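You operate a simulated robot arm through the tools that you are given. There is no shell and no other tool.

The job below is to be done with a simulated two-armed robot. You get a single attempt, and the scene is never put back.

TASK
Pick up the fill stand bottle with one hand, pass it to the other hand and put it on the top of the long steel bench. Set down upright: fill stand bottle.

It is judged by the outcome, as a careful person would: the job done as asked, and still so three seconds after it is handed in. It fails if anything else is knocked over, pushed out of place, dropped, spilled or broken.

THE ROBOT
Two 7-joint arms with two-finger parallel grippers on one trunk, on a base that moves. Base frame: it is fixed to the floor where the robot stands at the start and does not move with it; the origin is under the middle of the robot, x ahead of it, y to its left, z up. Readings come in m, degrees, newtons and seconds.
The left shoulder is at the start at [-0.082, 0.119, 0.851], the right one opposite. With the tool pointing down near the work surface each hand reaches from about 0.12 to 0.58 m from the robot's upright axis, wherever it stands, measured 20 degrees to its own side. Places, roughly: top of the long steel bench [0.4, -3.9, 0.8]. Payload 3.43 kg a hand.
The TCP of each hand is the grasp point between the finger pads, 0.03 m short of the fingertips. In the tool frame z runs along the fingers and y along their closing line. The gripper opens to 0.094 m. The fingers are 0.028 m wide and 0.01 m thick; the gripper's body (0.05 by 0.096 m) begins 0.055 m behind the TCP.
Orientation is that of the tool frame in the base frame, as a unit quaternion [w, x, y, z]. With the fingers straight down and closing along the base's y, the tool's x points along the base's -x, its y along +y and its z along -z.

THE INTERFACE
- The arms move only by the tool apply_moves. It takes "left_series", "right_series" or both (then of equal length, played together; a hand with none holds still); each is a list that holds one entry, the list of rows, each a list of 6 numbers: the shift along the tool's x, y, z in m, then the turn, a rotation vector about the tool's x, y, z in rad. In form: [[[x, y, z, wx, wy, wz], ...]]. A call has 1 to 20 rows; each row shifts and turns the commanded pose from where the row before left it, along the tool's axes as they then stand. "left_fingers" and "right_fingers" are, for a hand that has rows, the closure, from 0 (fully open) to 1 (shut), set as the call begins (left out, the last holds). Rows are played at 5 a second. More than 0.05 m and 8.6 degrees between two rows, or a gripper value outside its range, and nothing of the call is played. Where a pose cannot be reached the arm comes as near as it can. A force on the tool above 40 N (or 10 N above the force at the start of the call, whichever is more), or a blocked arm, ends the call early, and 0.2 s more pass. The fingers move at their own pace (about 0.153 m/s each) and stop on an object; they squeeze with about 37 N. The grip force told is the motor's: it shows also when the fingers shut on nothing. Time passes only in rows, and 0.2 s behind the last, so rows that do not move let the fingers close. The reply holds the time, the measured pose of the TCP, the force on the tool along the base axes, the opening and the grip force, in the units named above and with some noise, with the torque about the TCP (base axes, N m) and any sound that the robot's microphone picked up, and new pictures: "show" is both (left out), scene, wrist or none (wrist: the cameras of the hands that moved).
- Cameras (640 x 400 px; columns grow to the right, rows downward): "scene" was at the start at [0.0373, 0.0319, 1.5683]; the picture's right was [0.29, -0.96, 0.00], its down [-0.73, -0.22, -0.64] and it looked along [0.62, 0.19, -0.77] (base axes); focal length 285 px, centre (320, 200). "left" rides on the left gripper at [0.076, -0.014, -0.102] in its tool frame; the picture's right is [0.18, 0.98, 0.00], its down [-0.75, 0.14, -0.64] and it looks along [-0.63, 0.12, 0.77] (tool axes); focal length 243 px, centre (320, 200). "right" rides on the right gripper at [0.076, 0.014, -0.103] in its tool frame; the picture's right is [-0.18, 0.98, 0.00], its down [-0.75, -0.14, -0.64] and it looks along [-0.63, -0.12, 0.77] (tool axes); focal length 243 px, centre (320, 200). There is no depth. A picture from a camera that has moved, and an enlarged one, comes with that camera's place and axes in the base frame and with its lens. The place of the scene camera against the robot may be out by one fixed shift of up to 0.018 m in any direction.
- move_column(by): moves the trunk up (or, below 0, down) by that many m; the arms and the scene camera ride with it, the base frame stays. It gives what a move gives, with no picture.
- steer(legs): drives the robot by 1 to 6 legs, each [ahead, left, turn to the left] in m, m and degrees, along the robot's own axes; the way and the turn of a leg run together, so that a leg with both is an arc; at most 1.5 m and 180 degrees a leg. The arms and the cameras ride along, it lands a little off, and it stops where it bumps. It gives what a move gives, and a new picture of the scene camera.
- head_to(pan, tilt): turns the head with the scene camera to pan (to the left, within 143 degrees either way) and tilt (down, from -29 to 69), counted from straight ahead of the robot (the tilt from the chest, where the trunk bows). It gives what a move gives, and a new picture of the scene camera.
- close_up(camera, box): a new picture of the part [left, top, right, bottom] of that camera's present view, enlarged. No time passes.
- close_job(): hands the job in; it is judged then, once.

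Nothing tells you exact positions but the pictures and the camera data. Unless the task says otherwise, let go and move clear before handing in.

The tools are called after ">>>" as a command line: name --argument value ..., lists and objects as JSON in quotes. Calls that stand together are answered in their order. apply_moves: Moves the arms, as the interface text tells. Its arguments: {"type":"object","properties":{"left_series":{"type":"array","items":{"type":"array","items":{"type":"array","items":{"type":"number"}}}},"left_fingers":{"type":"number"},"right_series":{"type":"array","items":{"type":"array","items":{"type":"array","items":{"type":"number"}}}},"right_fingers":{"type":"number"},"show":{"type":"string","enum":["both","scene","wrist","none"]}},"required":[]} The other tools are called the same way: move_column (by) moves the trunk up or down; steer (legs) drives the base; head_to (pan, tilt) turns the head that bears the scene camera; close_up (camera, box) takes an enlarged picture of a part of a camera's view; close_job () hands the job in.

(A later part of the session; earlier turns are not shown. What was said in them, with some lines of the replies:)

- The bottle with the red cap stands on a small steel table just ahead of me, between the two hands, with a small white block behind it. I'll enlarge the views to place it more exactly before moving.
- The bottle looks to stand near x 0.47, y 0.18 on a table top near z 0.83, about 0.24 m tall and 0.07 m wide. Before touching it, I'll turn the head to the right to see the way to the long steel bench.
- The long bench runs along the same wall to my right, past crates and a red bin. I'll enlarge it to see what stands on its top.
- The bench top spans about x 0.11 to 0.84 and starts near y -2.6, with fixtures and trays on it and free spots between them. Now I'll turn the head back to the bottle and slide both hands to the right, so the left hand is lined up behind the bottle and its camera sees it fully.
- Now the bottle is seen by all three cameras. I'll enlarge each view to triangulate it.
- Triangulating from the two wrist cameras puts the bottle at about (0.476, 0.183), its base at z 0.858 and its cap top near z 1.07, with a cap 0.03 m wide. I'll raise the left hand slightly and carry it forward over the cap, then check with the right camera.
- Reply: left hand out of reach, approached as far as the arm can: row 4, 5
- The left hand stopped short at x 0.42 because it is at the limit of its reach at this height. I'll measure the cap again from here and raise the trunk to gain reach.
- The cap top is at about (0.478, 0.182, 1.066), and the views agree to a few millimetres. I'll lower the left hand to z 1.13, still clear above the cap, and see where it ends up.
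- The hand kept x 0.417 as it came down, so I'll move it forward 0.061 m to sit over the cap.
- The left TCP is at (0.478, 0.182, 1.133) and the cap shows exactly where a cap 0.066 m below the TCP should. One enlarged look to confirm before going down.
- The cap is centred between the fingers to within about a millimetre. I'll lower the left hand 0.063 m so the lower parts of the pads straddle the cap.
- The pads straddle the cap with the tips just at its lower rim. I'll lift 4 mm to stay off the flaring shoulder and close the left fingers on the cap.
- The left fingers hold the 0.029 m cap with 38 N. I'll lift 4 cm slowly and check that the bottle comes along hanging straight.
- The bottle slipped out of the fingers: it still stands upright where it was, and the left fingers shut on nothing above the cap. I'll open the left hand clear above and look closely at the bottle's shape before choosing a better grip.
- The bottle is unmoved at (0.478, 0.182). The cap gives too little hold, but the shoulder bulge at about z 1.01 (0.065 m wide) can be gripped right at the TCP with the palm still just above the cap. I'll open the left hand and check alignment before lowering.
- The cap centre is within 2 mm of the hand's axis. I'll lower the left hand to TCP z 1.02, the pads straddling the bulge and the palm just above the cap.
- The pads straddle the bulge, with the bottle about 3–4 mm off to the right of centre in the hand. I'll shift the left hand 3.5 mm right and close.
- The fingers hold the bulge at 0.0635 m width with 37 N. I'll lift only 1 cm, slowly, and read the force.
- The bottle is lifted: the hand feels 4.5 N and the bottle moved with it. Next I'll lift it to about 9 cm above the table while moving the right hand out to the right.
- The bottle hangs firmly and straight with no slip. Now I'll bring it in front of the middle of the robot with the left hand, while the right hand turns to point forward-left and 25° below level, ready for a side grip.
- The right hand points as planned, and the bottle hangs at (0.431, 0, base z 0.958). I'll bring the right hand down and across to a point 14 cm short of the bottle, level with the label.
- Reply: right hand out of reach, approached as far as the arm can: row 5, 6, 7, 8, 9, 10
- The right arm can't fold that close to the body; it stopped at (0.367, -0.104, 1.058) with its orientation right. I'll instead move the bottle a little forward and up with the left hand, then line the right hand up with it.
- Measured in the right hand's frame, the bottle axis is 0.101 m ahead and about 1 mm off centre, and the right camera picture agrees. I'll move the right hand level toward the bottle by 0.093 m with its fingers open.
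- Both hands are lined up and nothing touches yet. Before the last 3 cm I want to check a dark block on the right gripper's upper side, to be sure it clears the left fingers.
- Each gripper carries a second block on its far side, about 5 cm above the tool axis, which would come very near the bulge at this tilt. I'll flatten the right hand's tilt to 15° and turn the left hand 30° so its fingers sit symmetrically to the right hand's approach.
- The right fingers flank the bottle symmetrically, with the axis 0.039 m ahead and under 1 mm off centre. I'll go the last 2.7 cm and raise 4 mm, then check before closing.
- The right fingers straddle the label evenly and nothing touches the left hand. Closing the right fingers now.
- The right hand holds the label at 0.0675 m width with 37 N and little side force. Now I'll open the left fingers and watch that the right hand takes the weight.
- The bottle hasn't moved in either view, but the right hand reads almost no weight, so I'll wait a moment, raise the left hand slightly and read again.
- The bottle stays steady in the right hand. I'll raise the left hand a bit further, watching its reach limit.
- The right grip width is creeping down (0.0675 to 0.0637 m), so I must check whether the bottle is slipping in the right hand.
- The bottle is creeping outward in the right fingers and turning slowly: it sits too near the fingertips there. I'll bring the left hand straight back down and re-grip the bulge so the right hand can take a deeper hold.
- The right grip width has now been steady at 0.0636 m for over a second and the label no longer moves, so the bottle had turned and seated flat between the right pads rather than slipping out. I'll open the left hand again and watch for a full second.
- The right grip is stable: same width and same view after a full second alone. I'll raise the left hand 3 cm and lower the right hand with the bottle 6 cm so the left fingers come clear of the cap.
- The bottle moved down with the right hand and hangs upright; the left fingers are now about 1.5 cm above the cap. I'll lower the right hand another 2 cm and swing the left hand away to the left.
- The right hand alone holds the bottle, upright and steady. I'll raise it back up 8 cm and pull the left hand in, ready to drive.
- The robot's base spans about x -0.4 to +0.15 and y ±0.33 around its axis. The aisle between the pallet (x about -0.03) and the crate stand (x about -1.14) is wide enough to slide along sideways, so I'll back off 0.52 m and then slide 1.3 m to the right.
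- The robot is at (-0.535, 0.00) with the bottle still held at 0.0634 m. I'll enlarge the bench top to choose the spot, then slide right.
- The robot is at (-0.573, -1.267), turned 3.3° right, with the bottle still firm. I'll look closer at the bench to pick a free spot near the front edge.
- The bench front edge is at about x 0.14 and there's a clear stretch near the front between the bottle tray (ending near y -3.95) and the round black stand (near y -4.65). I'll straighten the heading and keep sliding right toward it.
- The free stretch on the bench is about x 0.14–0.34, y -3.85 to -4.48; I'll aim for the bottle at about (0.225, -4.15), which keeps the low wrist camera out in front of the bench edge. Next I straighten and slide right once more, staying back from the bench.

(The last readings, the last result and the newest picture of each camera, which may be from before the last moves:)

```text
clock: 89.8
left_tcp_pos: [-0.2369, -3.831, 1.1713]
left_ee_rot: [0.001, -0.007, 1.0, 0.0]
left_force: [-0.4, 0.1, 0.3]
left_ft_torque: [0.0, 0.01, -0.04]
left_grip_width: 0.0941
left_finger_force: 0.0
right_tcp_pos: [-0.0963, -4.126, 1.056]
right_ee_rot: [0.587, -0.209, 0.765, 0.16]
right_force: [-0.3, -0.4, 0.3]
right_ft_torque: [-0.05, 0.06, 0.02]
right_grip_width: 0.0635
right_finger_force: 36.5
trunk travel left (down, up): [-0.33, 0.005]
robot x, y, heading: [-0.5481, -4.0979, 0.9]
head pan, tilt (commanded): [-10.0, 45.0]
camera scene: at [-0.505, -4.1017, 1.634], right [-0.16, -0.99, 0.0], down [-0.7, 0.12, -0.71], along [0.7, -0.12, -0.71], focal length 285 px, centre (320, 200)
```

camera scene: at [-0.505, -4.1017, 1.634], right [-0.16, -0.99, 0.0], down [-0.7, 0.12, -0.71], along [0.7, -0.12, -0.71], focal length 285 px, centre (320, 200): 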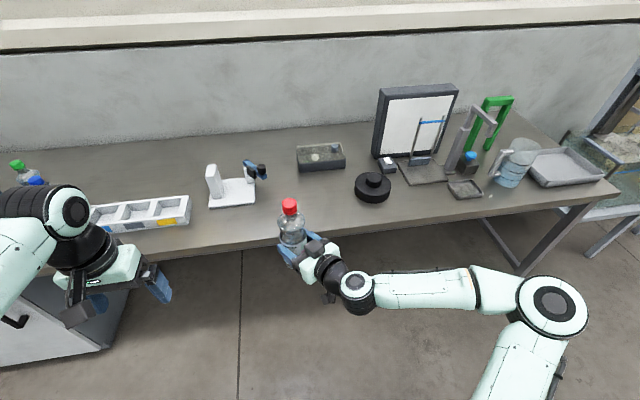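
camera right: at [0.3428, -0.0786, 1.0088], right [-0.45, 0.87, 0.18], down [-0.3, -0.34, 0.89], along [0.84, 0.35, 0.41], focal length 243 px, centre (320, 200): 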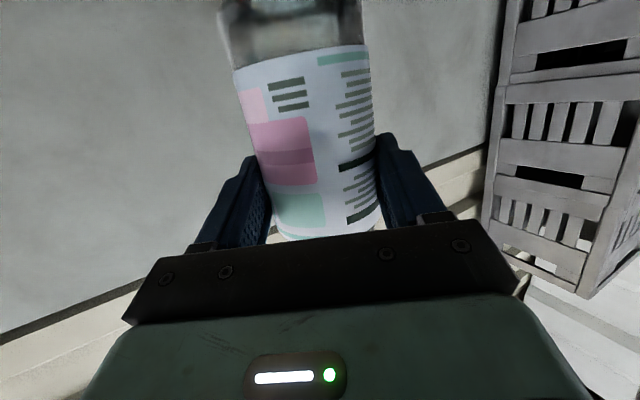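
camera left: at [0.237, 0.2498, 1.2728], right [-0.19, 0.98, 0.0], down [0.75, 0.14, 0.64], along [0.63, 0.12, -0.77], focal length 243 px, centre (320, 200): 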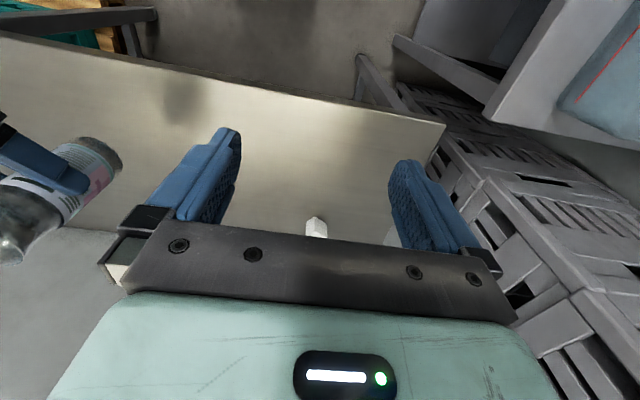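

The robot is at (-0.548, -4.098) and the free stretch of bench lies straight ahead of the bottle. I'll drive 0.31 m forward and 5 cm right, the bottle well above the bench top.

>>> steer --legs '[[0.305, -0.05, -0.8]]'

>>> head_to --pan -5 --tilt 58

```text
clock: 91.9
left_tcp_pos: [0.0774, -3.8846, 1.1714]
left_ee_rot: [0.0, 0.002, 1.0, 0.0]
left_force: [-1.0, 0.7, 0.8]
left_ft_torque: [0.04, 0.0, 0.0]
left_grip_width: 0.094
left_finger_force: 0.0
right_tcp_pos: [0.2134, -4.1819, 1.0557]
right_ee_rot: [0.589, -0.202, 0.767, 0.156]
right_force: [0.3, -0.8, 0.1]
right_ft_torque: [-0.05, 0.09, -0.02]
right_grip_width: 0.0634
right_finger_force: 37.1
trunk travel left (down, up): [-0.33, 0.005]
robot x, y, heading: [-0.2373, -4.1429, -0.3]
head pan, tilt (commanded): [-10.0, 45.0]
camera scene: at [-0.195, -4.1509, 1.6338], right [-0.18, -0.98, 0.0], down [-0.7, 0.13, -0.71], along [0.7, -0.13, -0.71], focal length 285 px, centre (320, 200)
```

scene: 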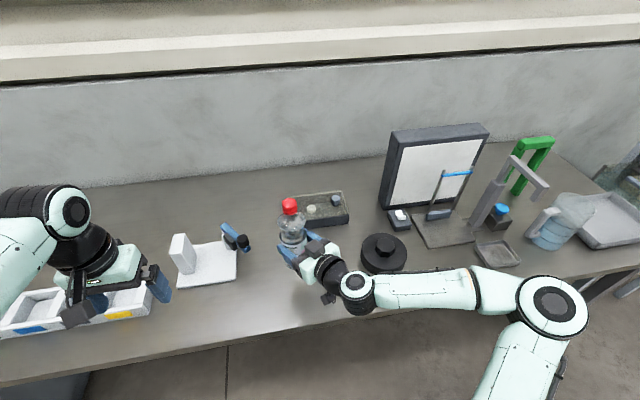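

```text
clock: 92.7
left_tcp_pos: [0.0781, -3.8849, 1.1709]
left_ee_rot: [-0.001, 0.002, 1.0, 0.0]
left_force: [0.3, 0.2, -0.7]
left_ft_torque: [-0.02, -0.01, 0.02]
left_grip_width: 0.094
left_finger_force: 0.1
right_tcp_pos: [0.2139, -4.1832, 1.0578]
right_ee_rot: [0.588, -0.203, 0.767, 0.156]
right_force: [0.5, 0.2, -0.5]
right_ft_torque: [-0.05, 0.1, -0.01]
right_grip_width: 0.0637
right_finger_force: 37.0
trunk travel left (down, up): [-0.33, 0.005]
robot x, y, heading: [-0.238, -4.1459, -0.4]
head pan, tilt (commanded): [-5.0, 58.0]
camera scene: at [-0.206, -4.1427, 1.617], right [-0.09, -1.0, 0.0], down [-0.84, 0.08, -0.53], along [0.53, -0.05, -0.85], focal length 285 px, centre (320, 200)
```

scene: 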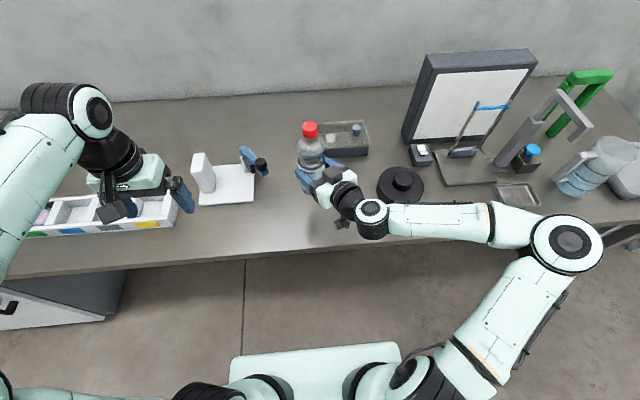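

The bottle is over the bench at about (0.224, -4.177), with nothing near beneath it. I'll enlarge the view to check the spot and the front edge before lowering.

>>> close_up --camera "scene" --box '[220, 100, 420, 270]'

>>> close_up --camera "right" --box '[0, 0, 640, 400]'

>>> close_up --camera "left" --box '[0, 0, 640, 400]'

```text
2.35 times, centred on (320, 185) of scene
camera zoom: at [-0.206, -4.1427, 1.617], right [-0.09, -1.0, 0.0], down [-0.84, 0.08, -0.53], along [0.53, -0.05, -0.85], focal length 670 px, centre (320, 235)
```

zoom: 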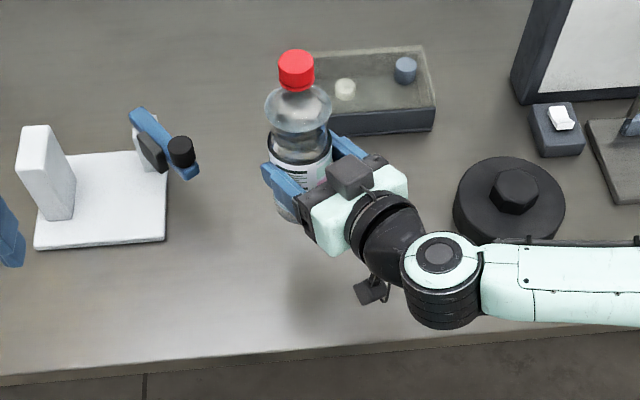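

```text
1.00 times, centred on (320, 200) of right (not enlarged: the box is as wide or as high as the picture)
camera zoom: at [0.1042, -4.2269, 1.0083], right [-0.44, 0.88, 0.18], down [-0.3, -0.33, 0.89], along [0.84, 0.34, 0.41], focal length 243 px, centre (320, 200)
```

zoom: 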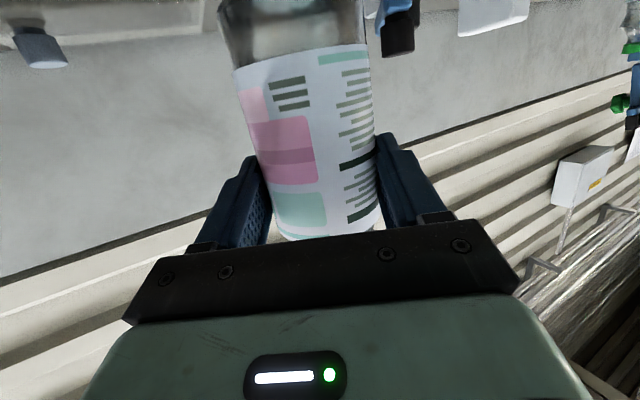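

```text
1.00 times, centred on (320, 200) of left (not enlarged: the box is as wide or as high as the picture)
camera zoom: at [0.0009, -3.8977, 1.2728], right [-0.18, 0.98, 0.0], down [0.75, 0.14, 0.64], along [0.63, 0.12, -0.77], focal length 243 px, centre (320, 200)
```

zoom: 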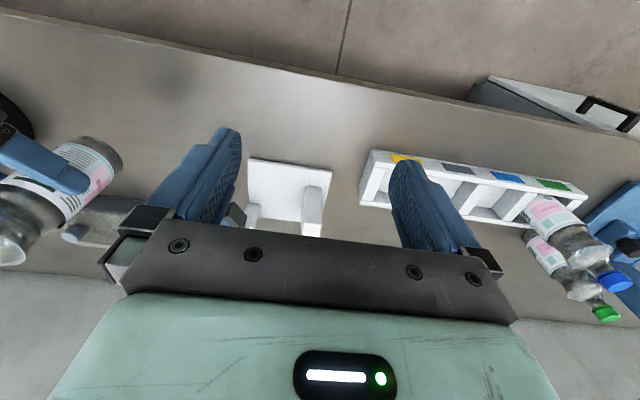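

The spot below the bottle is clear, about 9 cm in from the front edge (x 0.13) and well away from the other items. I'll lower the trunk 0.14 m, which should leave the bottle base some 3–4 cm above the bench.

>>> move_column --by -0.14

>>> close_up --camera "scene" --box '[220, 100, 420, 300]'

>>> close_up --camera "left" --box '[0, 0, 320, 300]'

>>> close_up --camera "right" --box '[0, 0, 640, 400]'

```text
clock: 93.9
left_tcp_pos: [0.0779, -3.8839, 1.0528]
left_ee_rot: [-0.003, 0.001, 1.0, 0.0]
left_force: [0.0, 0.2, -0.1]
left_ft_torque: [0.03, 0.02, 0.01]
left_grip_width: 0.0938
left_finger_force: 0.1
right_tcp_pos: [0.1861, -4.1806, 0.9199]
right_ee_rot: [0.579, -0.202, 0.774, 0.159]
right_force: [-3.8, -1.7, 8.0]
right_ft_torque: [-0.34, -0.07, -0.02]
right_grip_width: 0.0633
right_finger_force: 37.0
trunk travel left (down, up): [-0.214, 0.122]
robot x, y, heading: [-0.2387, -4.149, -0.3]
head pan, tilt (commanded): [-5.0, 58.0]
stopped: the force on the tool passed its limit at 62 N (the readings are from after the stop); the commanded pose is now the measured one
```

```text
2.00 times, centred on (320, 200) of scene
camera zoom: at [-0.2045, -4.1426, 1.4949], right [-0.09, -1.0, 0.0], down [-0.84, 0.08, -0.53], along [0.53, -0.05, -0.85], focal length 569 px, centre (320, 200)
```

zoom: 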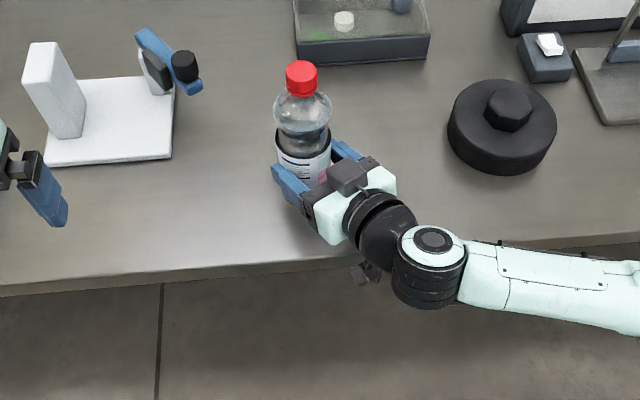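

```text
1.33 times, centred on (160, 150) of left
camera zoom: at [0.0002, -3.8978, 1.1553], right [-0.18, 0.98, 0.0], down [0.76, 0.14, 0.64], along [0.63, 0.12, -0.77], focal length 324 px, centre (533, 267)
```

zoom: 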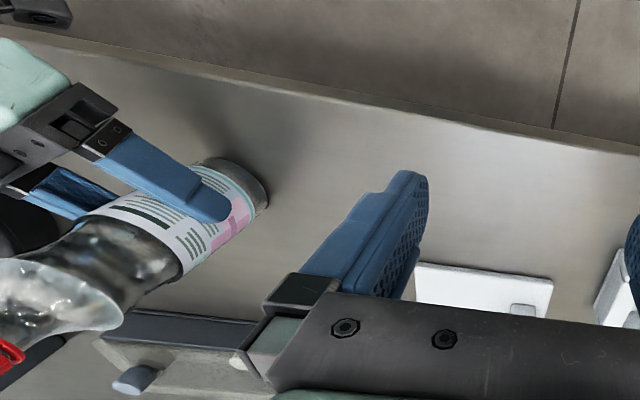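

```text
1.00 times, centred on (320, 200) of right (not enlarged: the box is as wide or as high as the picture)
camera zoom: at [0.0762, -4.226, 0.875], right [-0.44, 0.88, 0.19], down [-0.28, -0.34, 0.9], along [0.85, 0.35, 0.39], focal length 243 px, centre (320, 200)
```

zoom: 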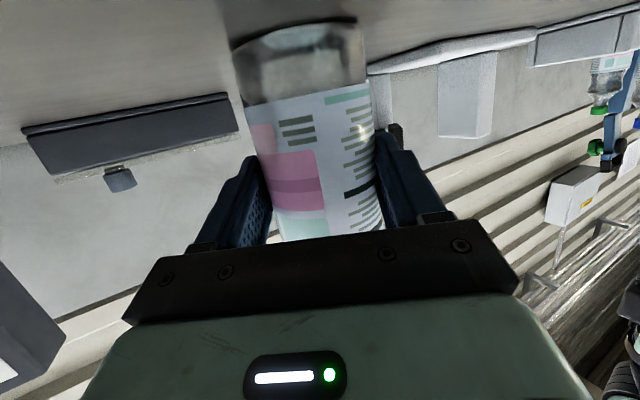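

The bottle has touched down: the trunk stopped on contact, so the bench top is really at about z 0.853, and the right hand feels 8 N upward. The bottle looks upright with its base on the bench; I'll hold still for a moment and take fresh pictures before letting go.

>>> apply_moves --right_series '[[[0, 0, 0, 0, 0, 0], [0, 0, 0, 0, 0, 0]]]' --right_fingers 1 --show "both"

>>> close_up --camera "scene" --box '[260, 110, 380, 230]'

>>> close_up --camera "left" --box '[0, 60, 240, 300]'

>>> close_up --camera "right" --box '[180, 0, 480, 240]'

```text
clock: 94.5
left_tcp_pos: [0.0774, -3.8832, 1.0539]
left_ee_rot: [-0.001, 0.002, 1.0, 0.0]
left_force: [-0.5, 0.3, -0.1]
left_ft_torque: [0.04, -0.01, 0.0]
left_grip_width: 0.0939
left_finger_force: 0.0
right_tcp_pos: [0.187, -4.1806, 0.9209]
right_ee_rot: [0.578, -0.201, 0.775, 0.159]
right_force: [3.3, 2.5, 6.0]
right_ft_torque: [-0.02, -0.52, 0.11]
right_grip_width: 0.0633
right_finger_force: 36.9
trunk travel left (down, up): [-0.214, 0.122]
robot x, y, heading: [-0.2381, -4.1466, -0.6]
head pan, tilt (commanded): [-5.0, 58.0]
camera scene: at [-0.2048, -4.1424, 1.4957], right [-0.09, -1.0, 0.0], down [-0.84, 0.08, -0.53], along [0.53, -0.05, -0.85], focal length 285 px, centre (320, 200)
camera right: at [0.0762, -4.226, 0.8752], right [-0.44, 0.88, 0.19], down [-0.28, -0.33, 0.9], along [0.85, 0.35, 0.39], focal length 243 px, centre (320, 200)
```

scene: 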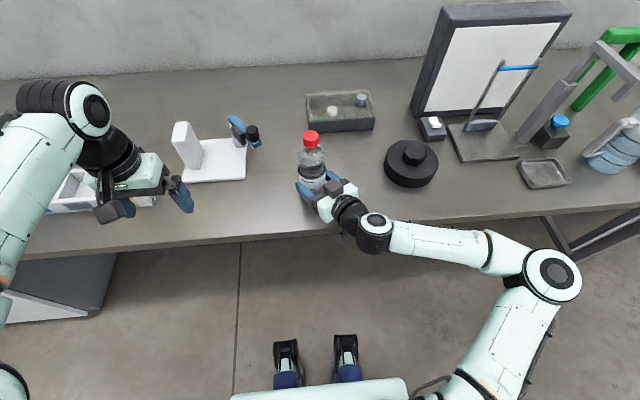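
right: 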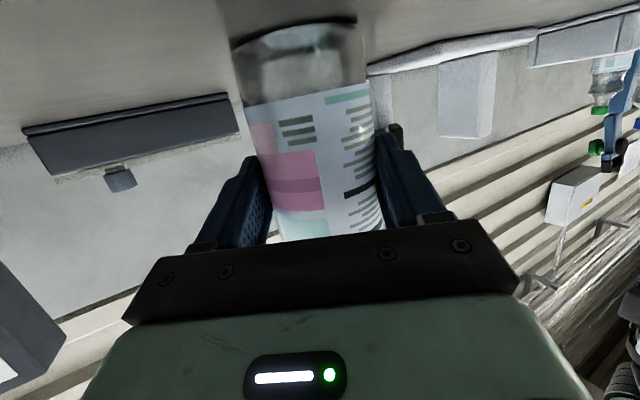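

```text
3.33 times, centred on (320, 170) of scene
camera zoom: at [-0.2048, -4.1424, 1.4957], right [-0.09, -1.0, 0.0], down [-0.84, 0.08, -0.53], along [0.53, -0.05, -0.85], focal length 949 px, centre (320, 300)
```

zoom: 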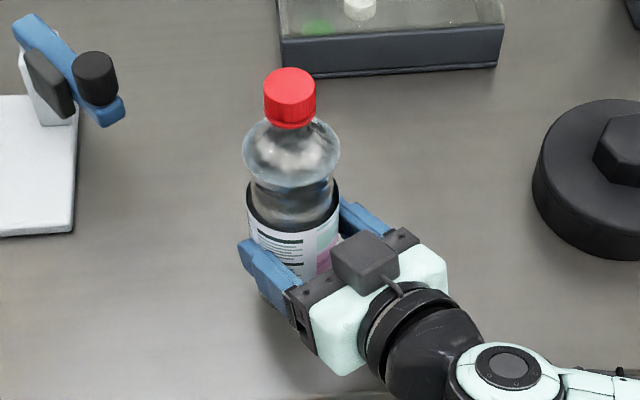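

```text
1.67 times, centred on (120, 180) of left
camera zoom: at [-0.0001, -3.8976, 1.1562], right [-0.18, 0.98, 0.0], down [0.76, 0.14, 0.64], along [0.63, 0.12, -0.77], focal length 404 px, centre (653, 233)
```

zoom: 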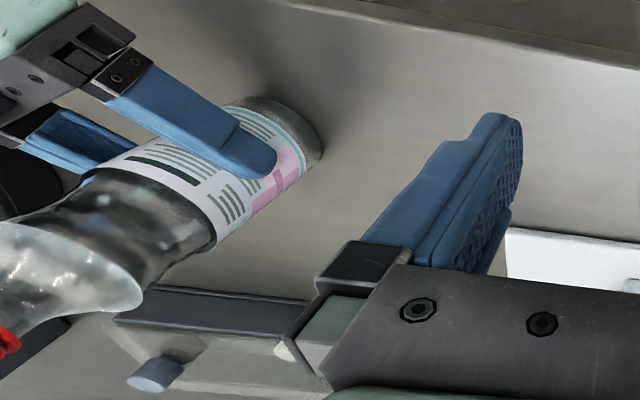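

```text
1.67 times, centred on (330, 120) of right
camera zoom: at [0.0762, -4.226, 0.8752], right [-0.44, 0.88, 0.19], down [-0.28, -0.33, 0.9], along [0.85, 0.35, 0.39], focal length 404 px, centre (303, 333)
```

zoom: 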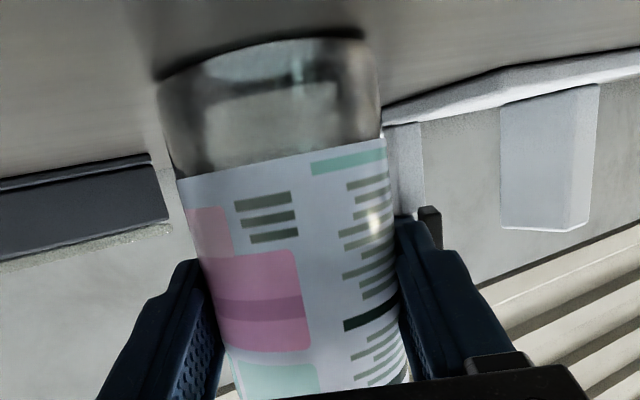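

The bottle stands upright on the bench: its side lines up with the vertical to within about a degree in two views, and the base is flush with its contact shadow. The hand carries almost only the bottle's own weight relief, so I'll open the right fingers.

>>> apply_moves --right_series '[[[0, 0, 0, 0, 0, 0], [0, 0, 0, 0, 0, 0], [0, 0, 0, 0, 0, 0]]]' --right_fingers 0 --show "both"

>>> close_up --camera "scene" --box '[260, 110, 380, 230]'

>>> close_up --camera "right" --box '[180, 0, 480, 240]'

>>> close_up --camera "left" --box '[0, 60, 240, 300]'

```text
clock: 95.3
left_tcp_pos: [0.0765, -3.8844, 1.0542]
left_ee_rot: [-0.001, 0.002, 1.0, 0.0]
left_force: [0.4, -0.9, 0.5]
left_ft_torque: [0.0, 0.0, -0.03]
left_grip_width: 0.094
left_finger_force: 0.0
right_tcp_pos: [0.1861, -4.1807, 0.9201]
right_ee_rot: [0.578, -0.201, 0.775, 0.159]
right_force: [-0.1, 0.2, 0.1]
right_ft_torque: [-0.01, -0.02, -0.02]
right_grip_width: 0.0941
right_finger_force: 0.1
trunk travel left (down, up): [-0.214, 0.122]
robot x, y, heading: [-0.2358, -4.1438, -0.4]
head pan, tilt (commanded): [-5.0, 58.0]
camera scene: at [-0.2048, -4.1428, 1.4957], right [-0.09, -1.0, 0.0], down [-0.84, 0.08, -0.53], along [0.53, -0.05, -0.85], focal length 285 px, centre (320, 200)
camera right: at [0.076, -4.2264, 0.8748], right [-0.44, 0.88, 0.19], down [-0.27, -0.33, 0.9], along [0.85, 0.34, 0.39], focal length 243 px, centre (320, 200)
```

scene: 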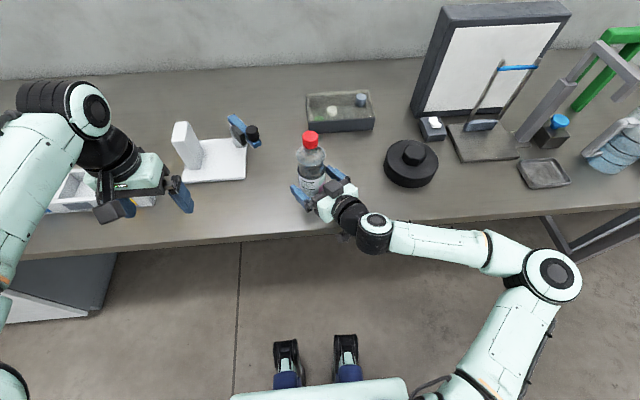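
right: 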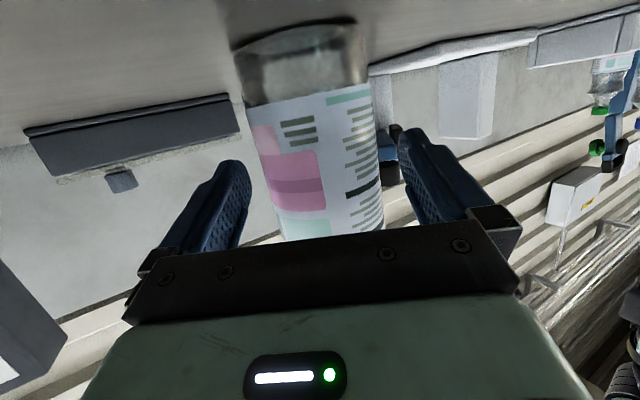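

```text
3.33 times, centred on (320, 170) of scene
camera zoom: at [-0.2048, -4.1428, 1.4957], right [-0.09, -1.0, 0.0], down [-0.84, 0.08, -0.53], along [0.53, -0.05, -0.85], focal length 949 px, centre (320, 300)
```

zoom: 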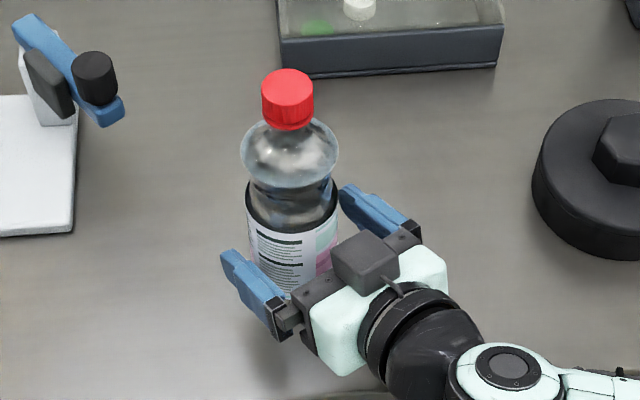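

```text
1.67 times, centred on (330, 120) of right
camera zoom: at [0.076, -4.2264, 0.8748], right [-0.44, 0.88, 0.19], down [-0.27, -0.33, 0.9], along [0.85, 0.34, 0.39], focal length 404 px, centre (303, 333)
```

zoom: 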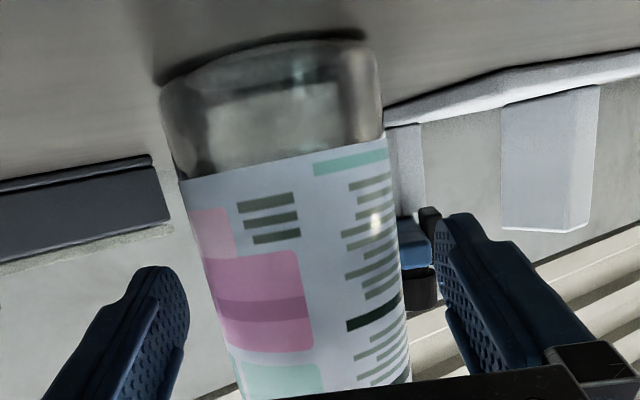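

```text
1.67 times, centred on (120, 180) of left
camera zoom: at [-0.0001, -3.8979, 1.1563], right [-0.18, 0.98, 0.0], down [0.76, 0.14, 0.64], along [0.63, 0.12, -0.77], focal length 404 px, centre (653, 233)
```

zoom: 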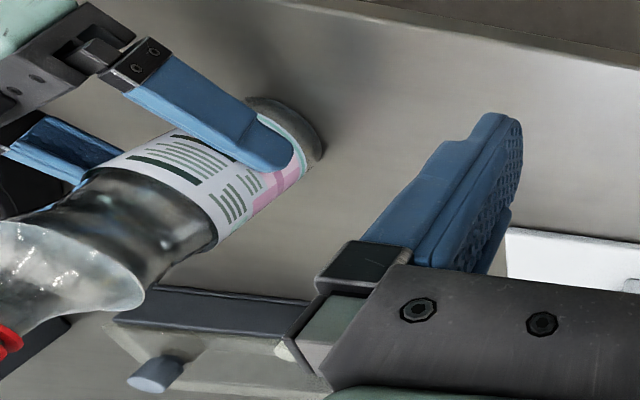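

The bottle stands free with the open fingers about 1.4 cm off on each side. I'll back the whole robot away exactly along the direction the right fingers point (back and to the right), which slides the fingers off the bottle without touching it.

>>> steer --legs '[[-0.1035, -0.0607, 0]]'

>>> close_up --camera "right" --box '[0, 0, 640, 400]'

```text
clock: 96.6
left_tcp_pos: [-0.0256, -3.9435, 1.0531]
left_ee_rot: [0.0, 0.003, 1.0, 0.0]
left_force: [-0.2, -0.3, -0.1]
left_ft_torque: [0.02, -0.01, 0.0]
left_grip_width: 0.0942
left_finger_force: 0.0
right_tcp_pos: [0.0825, -4.2409, 0.9207]
right_ee_rot: [0.578, -0.2, 0.775, 0.159]
right_force: [0.3, -0.2, -0.1]
right_ft_torque: [0.01, 0.0, 0.03]
right_grip_width: 0.094
right_finger_force: 0.1
trunk travel left (down, up): [-0.214, 0.122]
robot x, y, heading: [-0.3388, -4.2056, -0.4]
head pan, tilt (commanded): [-5.0, 58.0]
camera scene: at [-0.3085, -4.2027, 1.4957], right [-0.1, -1.0, 0.0], down [-0.84, 0.08, -0.53], along [0.53, -0.05, -0.85], focal length 285 px, centre (320, 200)
```

scene: 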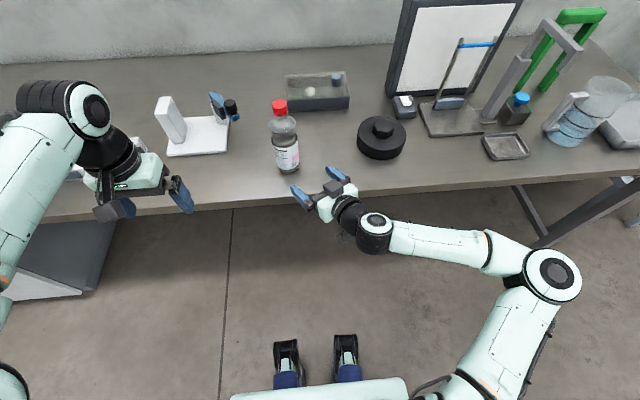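

```text
1.00 times, centred on (320, 200) of right (not enlarged: the box is as wide or as high as the picture)
camera zoom: at [-0.0274, -4.2865, 0.8751], right [-0.44, 0.88, 0.19], down [-0.28, -0.33, 0.9], along [0.85, 0.34, 0.39], focal length 243 px, centre (320, 200)
```

zoom: 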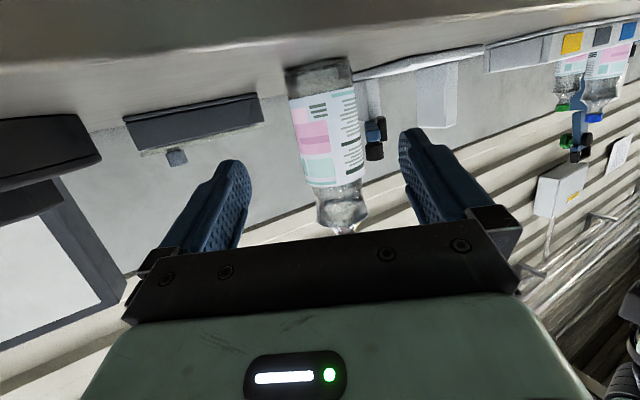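

The bottle stands upright on its own and the right hand has come clear of it. I'll back off another 0.25 m and take a last close look.

>>> steer --legs '[[-0.25, 0, 0]]'

>>> close_up --camera "scene" --box '[200, 60, 400, 200]'

>>> close_up --camera "right" --box '[220, 40, 420, 240]'

```text
clock: 98.4
left_tcp_pos: [-0.2758, -3.9433, 1.055]
left_ee_rot: [-0.001, 0.007, 1.0, 0.0]
left_force: [-0.8, 0.6, 0.1]
left_ft_torque: [0.01, -0.02, 0.02]
left_grip_width: 0.094
left_finger_force: 0.0
right_tcp_pos: [-0.1698, -4.2414, 0.9194]
right_ee_rot: [0.579, -0.198, 0.775, 0.157]
right_force: [-0.6, 0.2, 0.1]
right_ft_torque: [0.0, 0.01, -0.02]
right_grip_width: 0.0941
right_finger_force: 0.1
trunk travel left (down, up): [-0.214, 0.122]
robot x, y, heading: [-0.5906, -4.2002, -0.6]
head pan, tilt (commanded): [-5.0, 58.0]
camera scene: at [-0.5607, -4.1994, 1.4957], right [-0.1, -0.99, 0.0], down [-0.84, 0.09, -0.53], along [0.53, -0.05, -0.85], focal length 285 px, centre (320, 200)
```

scene: 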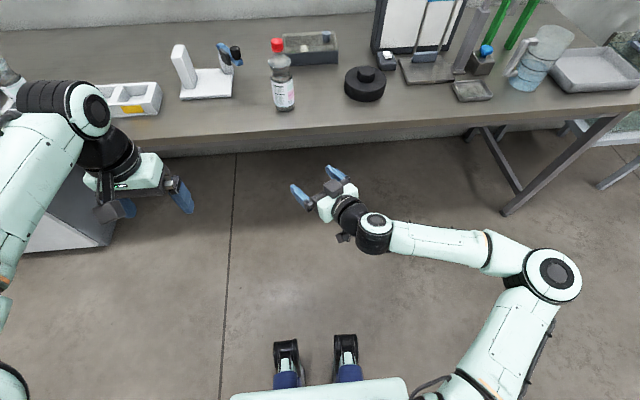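

```text
2.86 times, centred on (300, 130) of scene
camera zoom: at [-0.5607, -4.1994, 1.4957], right [-0.1, -0.99, 0.0], down [-0.84, 0.09, -0.53], along [0.53, -0.05, -0.85], focal length 813 px, centre (377, 400)
```

zoom: 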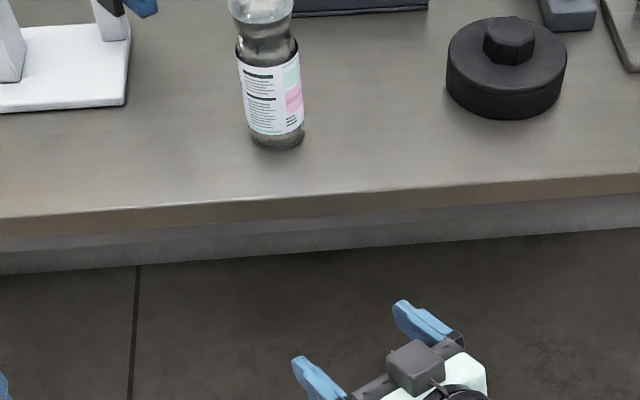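

```text
2.00 times, centred on (320, 140) of right
camera zoom: at [-0.2801, -4.2851, 0.8751], right [-0.43, 0.88, 0.19], down [-0.28, -0.33, 0.9], along [0.86, 0.34, 0.39], focal length 485 px, centre (320, 320)
```

zoom: 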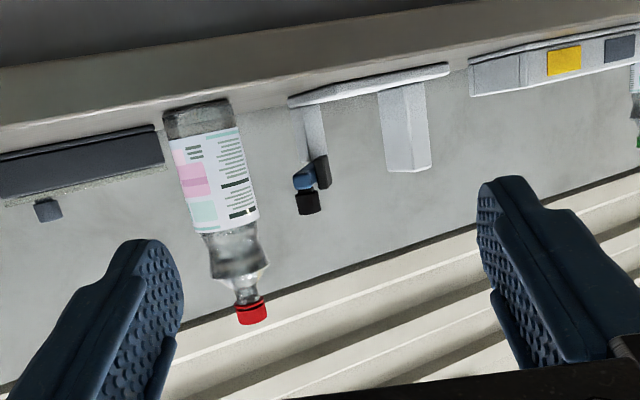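

The fill stand bottle stands upright on the long steel bench, well in from the front edge. Nothing else on the bench has moved, and both hands are clear. It was picked up with the left hand, passed to the right hand and set down, so I'm handing the job in.

>>> close_job

```text
The job is handed in.
```

The fill stand bottle is standing upright on the long steel bench, about 10 cm in from the front edge. It's in the gap between the divided tray of bottles and the round black stand. I picked it up with the left hand, passed it to the right hand over the first table, drove to the bench and set it down with the right hand.

Three things didn't go smoothly:

- **First grip slipped:** my first hold, on the cap, slid off without lifting the bottle. It stayed upright in place, and I then lifted it by the shoulder instead.
- **Handover repeated:** the bottle shifted a little in the right hand when the left let go, so I took hold again with the left. I released it only once the right grip was steady.
- **Harder touchdown than planned:** the bench top is about 5 cm higher than the rough figure given. The trunk was still lowering when the bottle touched, and it stopped on a force limit at 62 N. The bottle slid slightly in the grip and the hand moved back about 3 cm, but the bottle was upright and stayed standing when released.

In the final pictures the bottle stands on its own, nothing else on the bench has moved, and both hands are clear.
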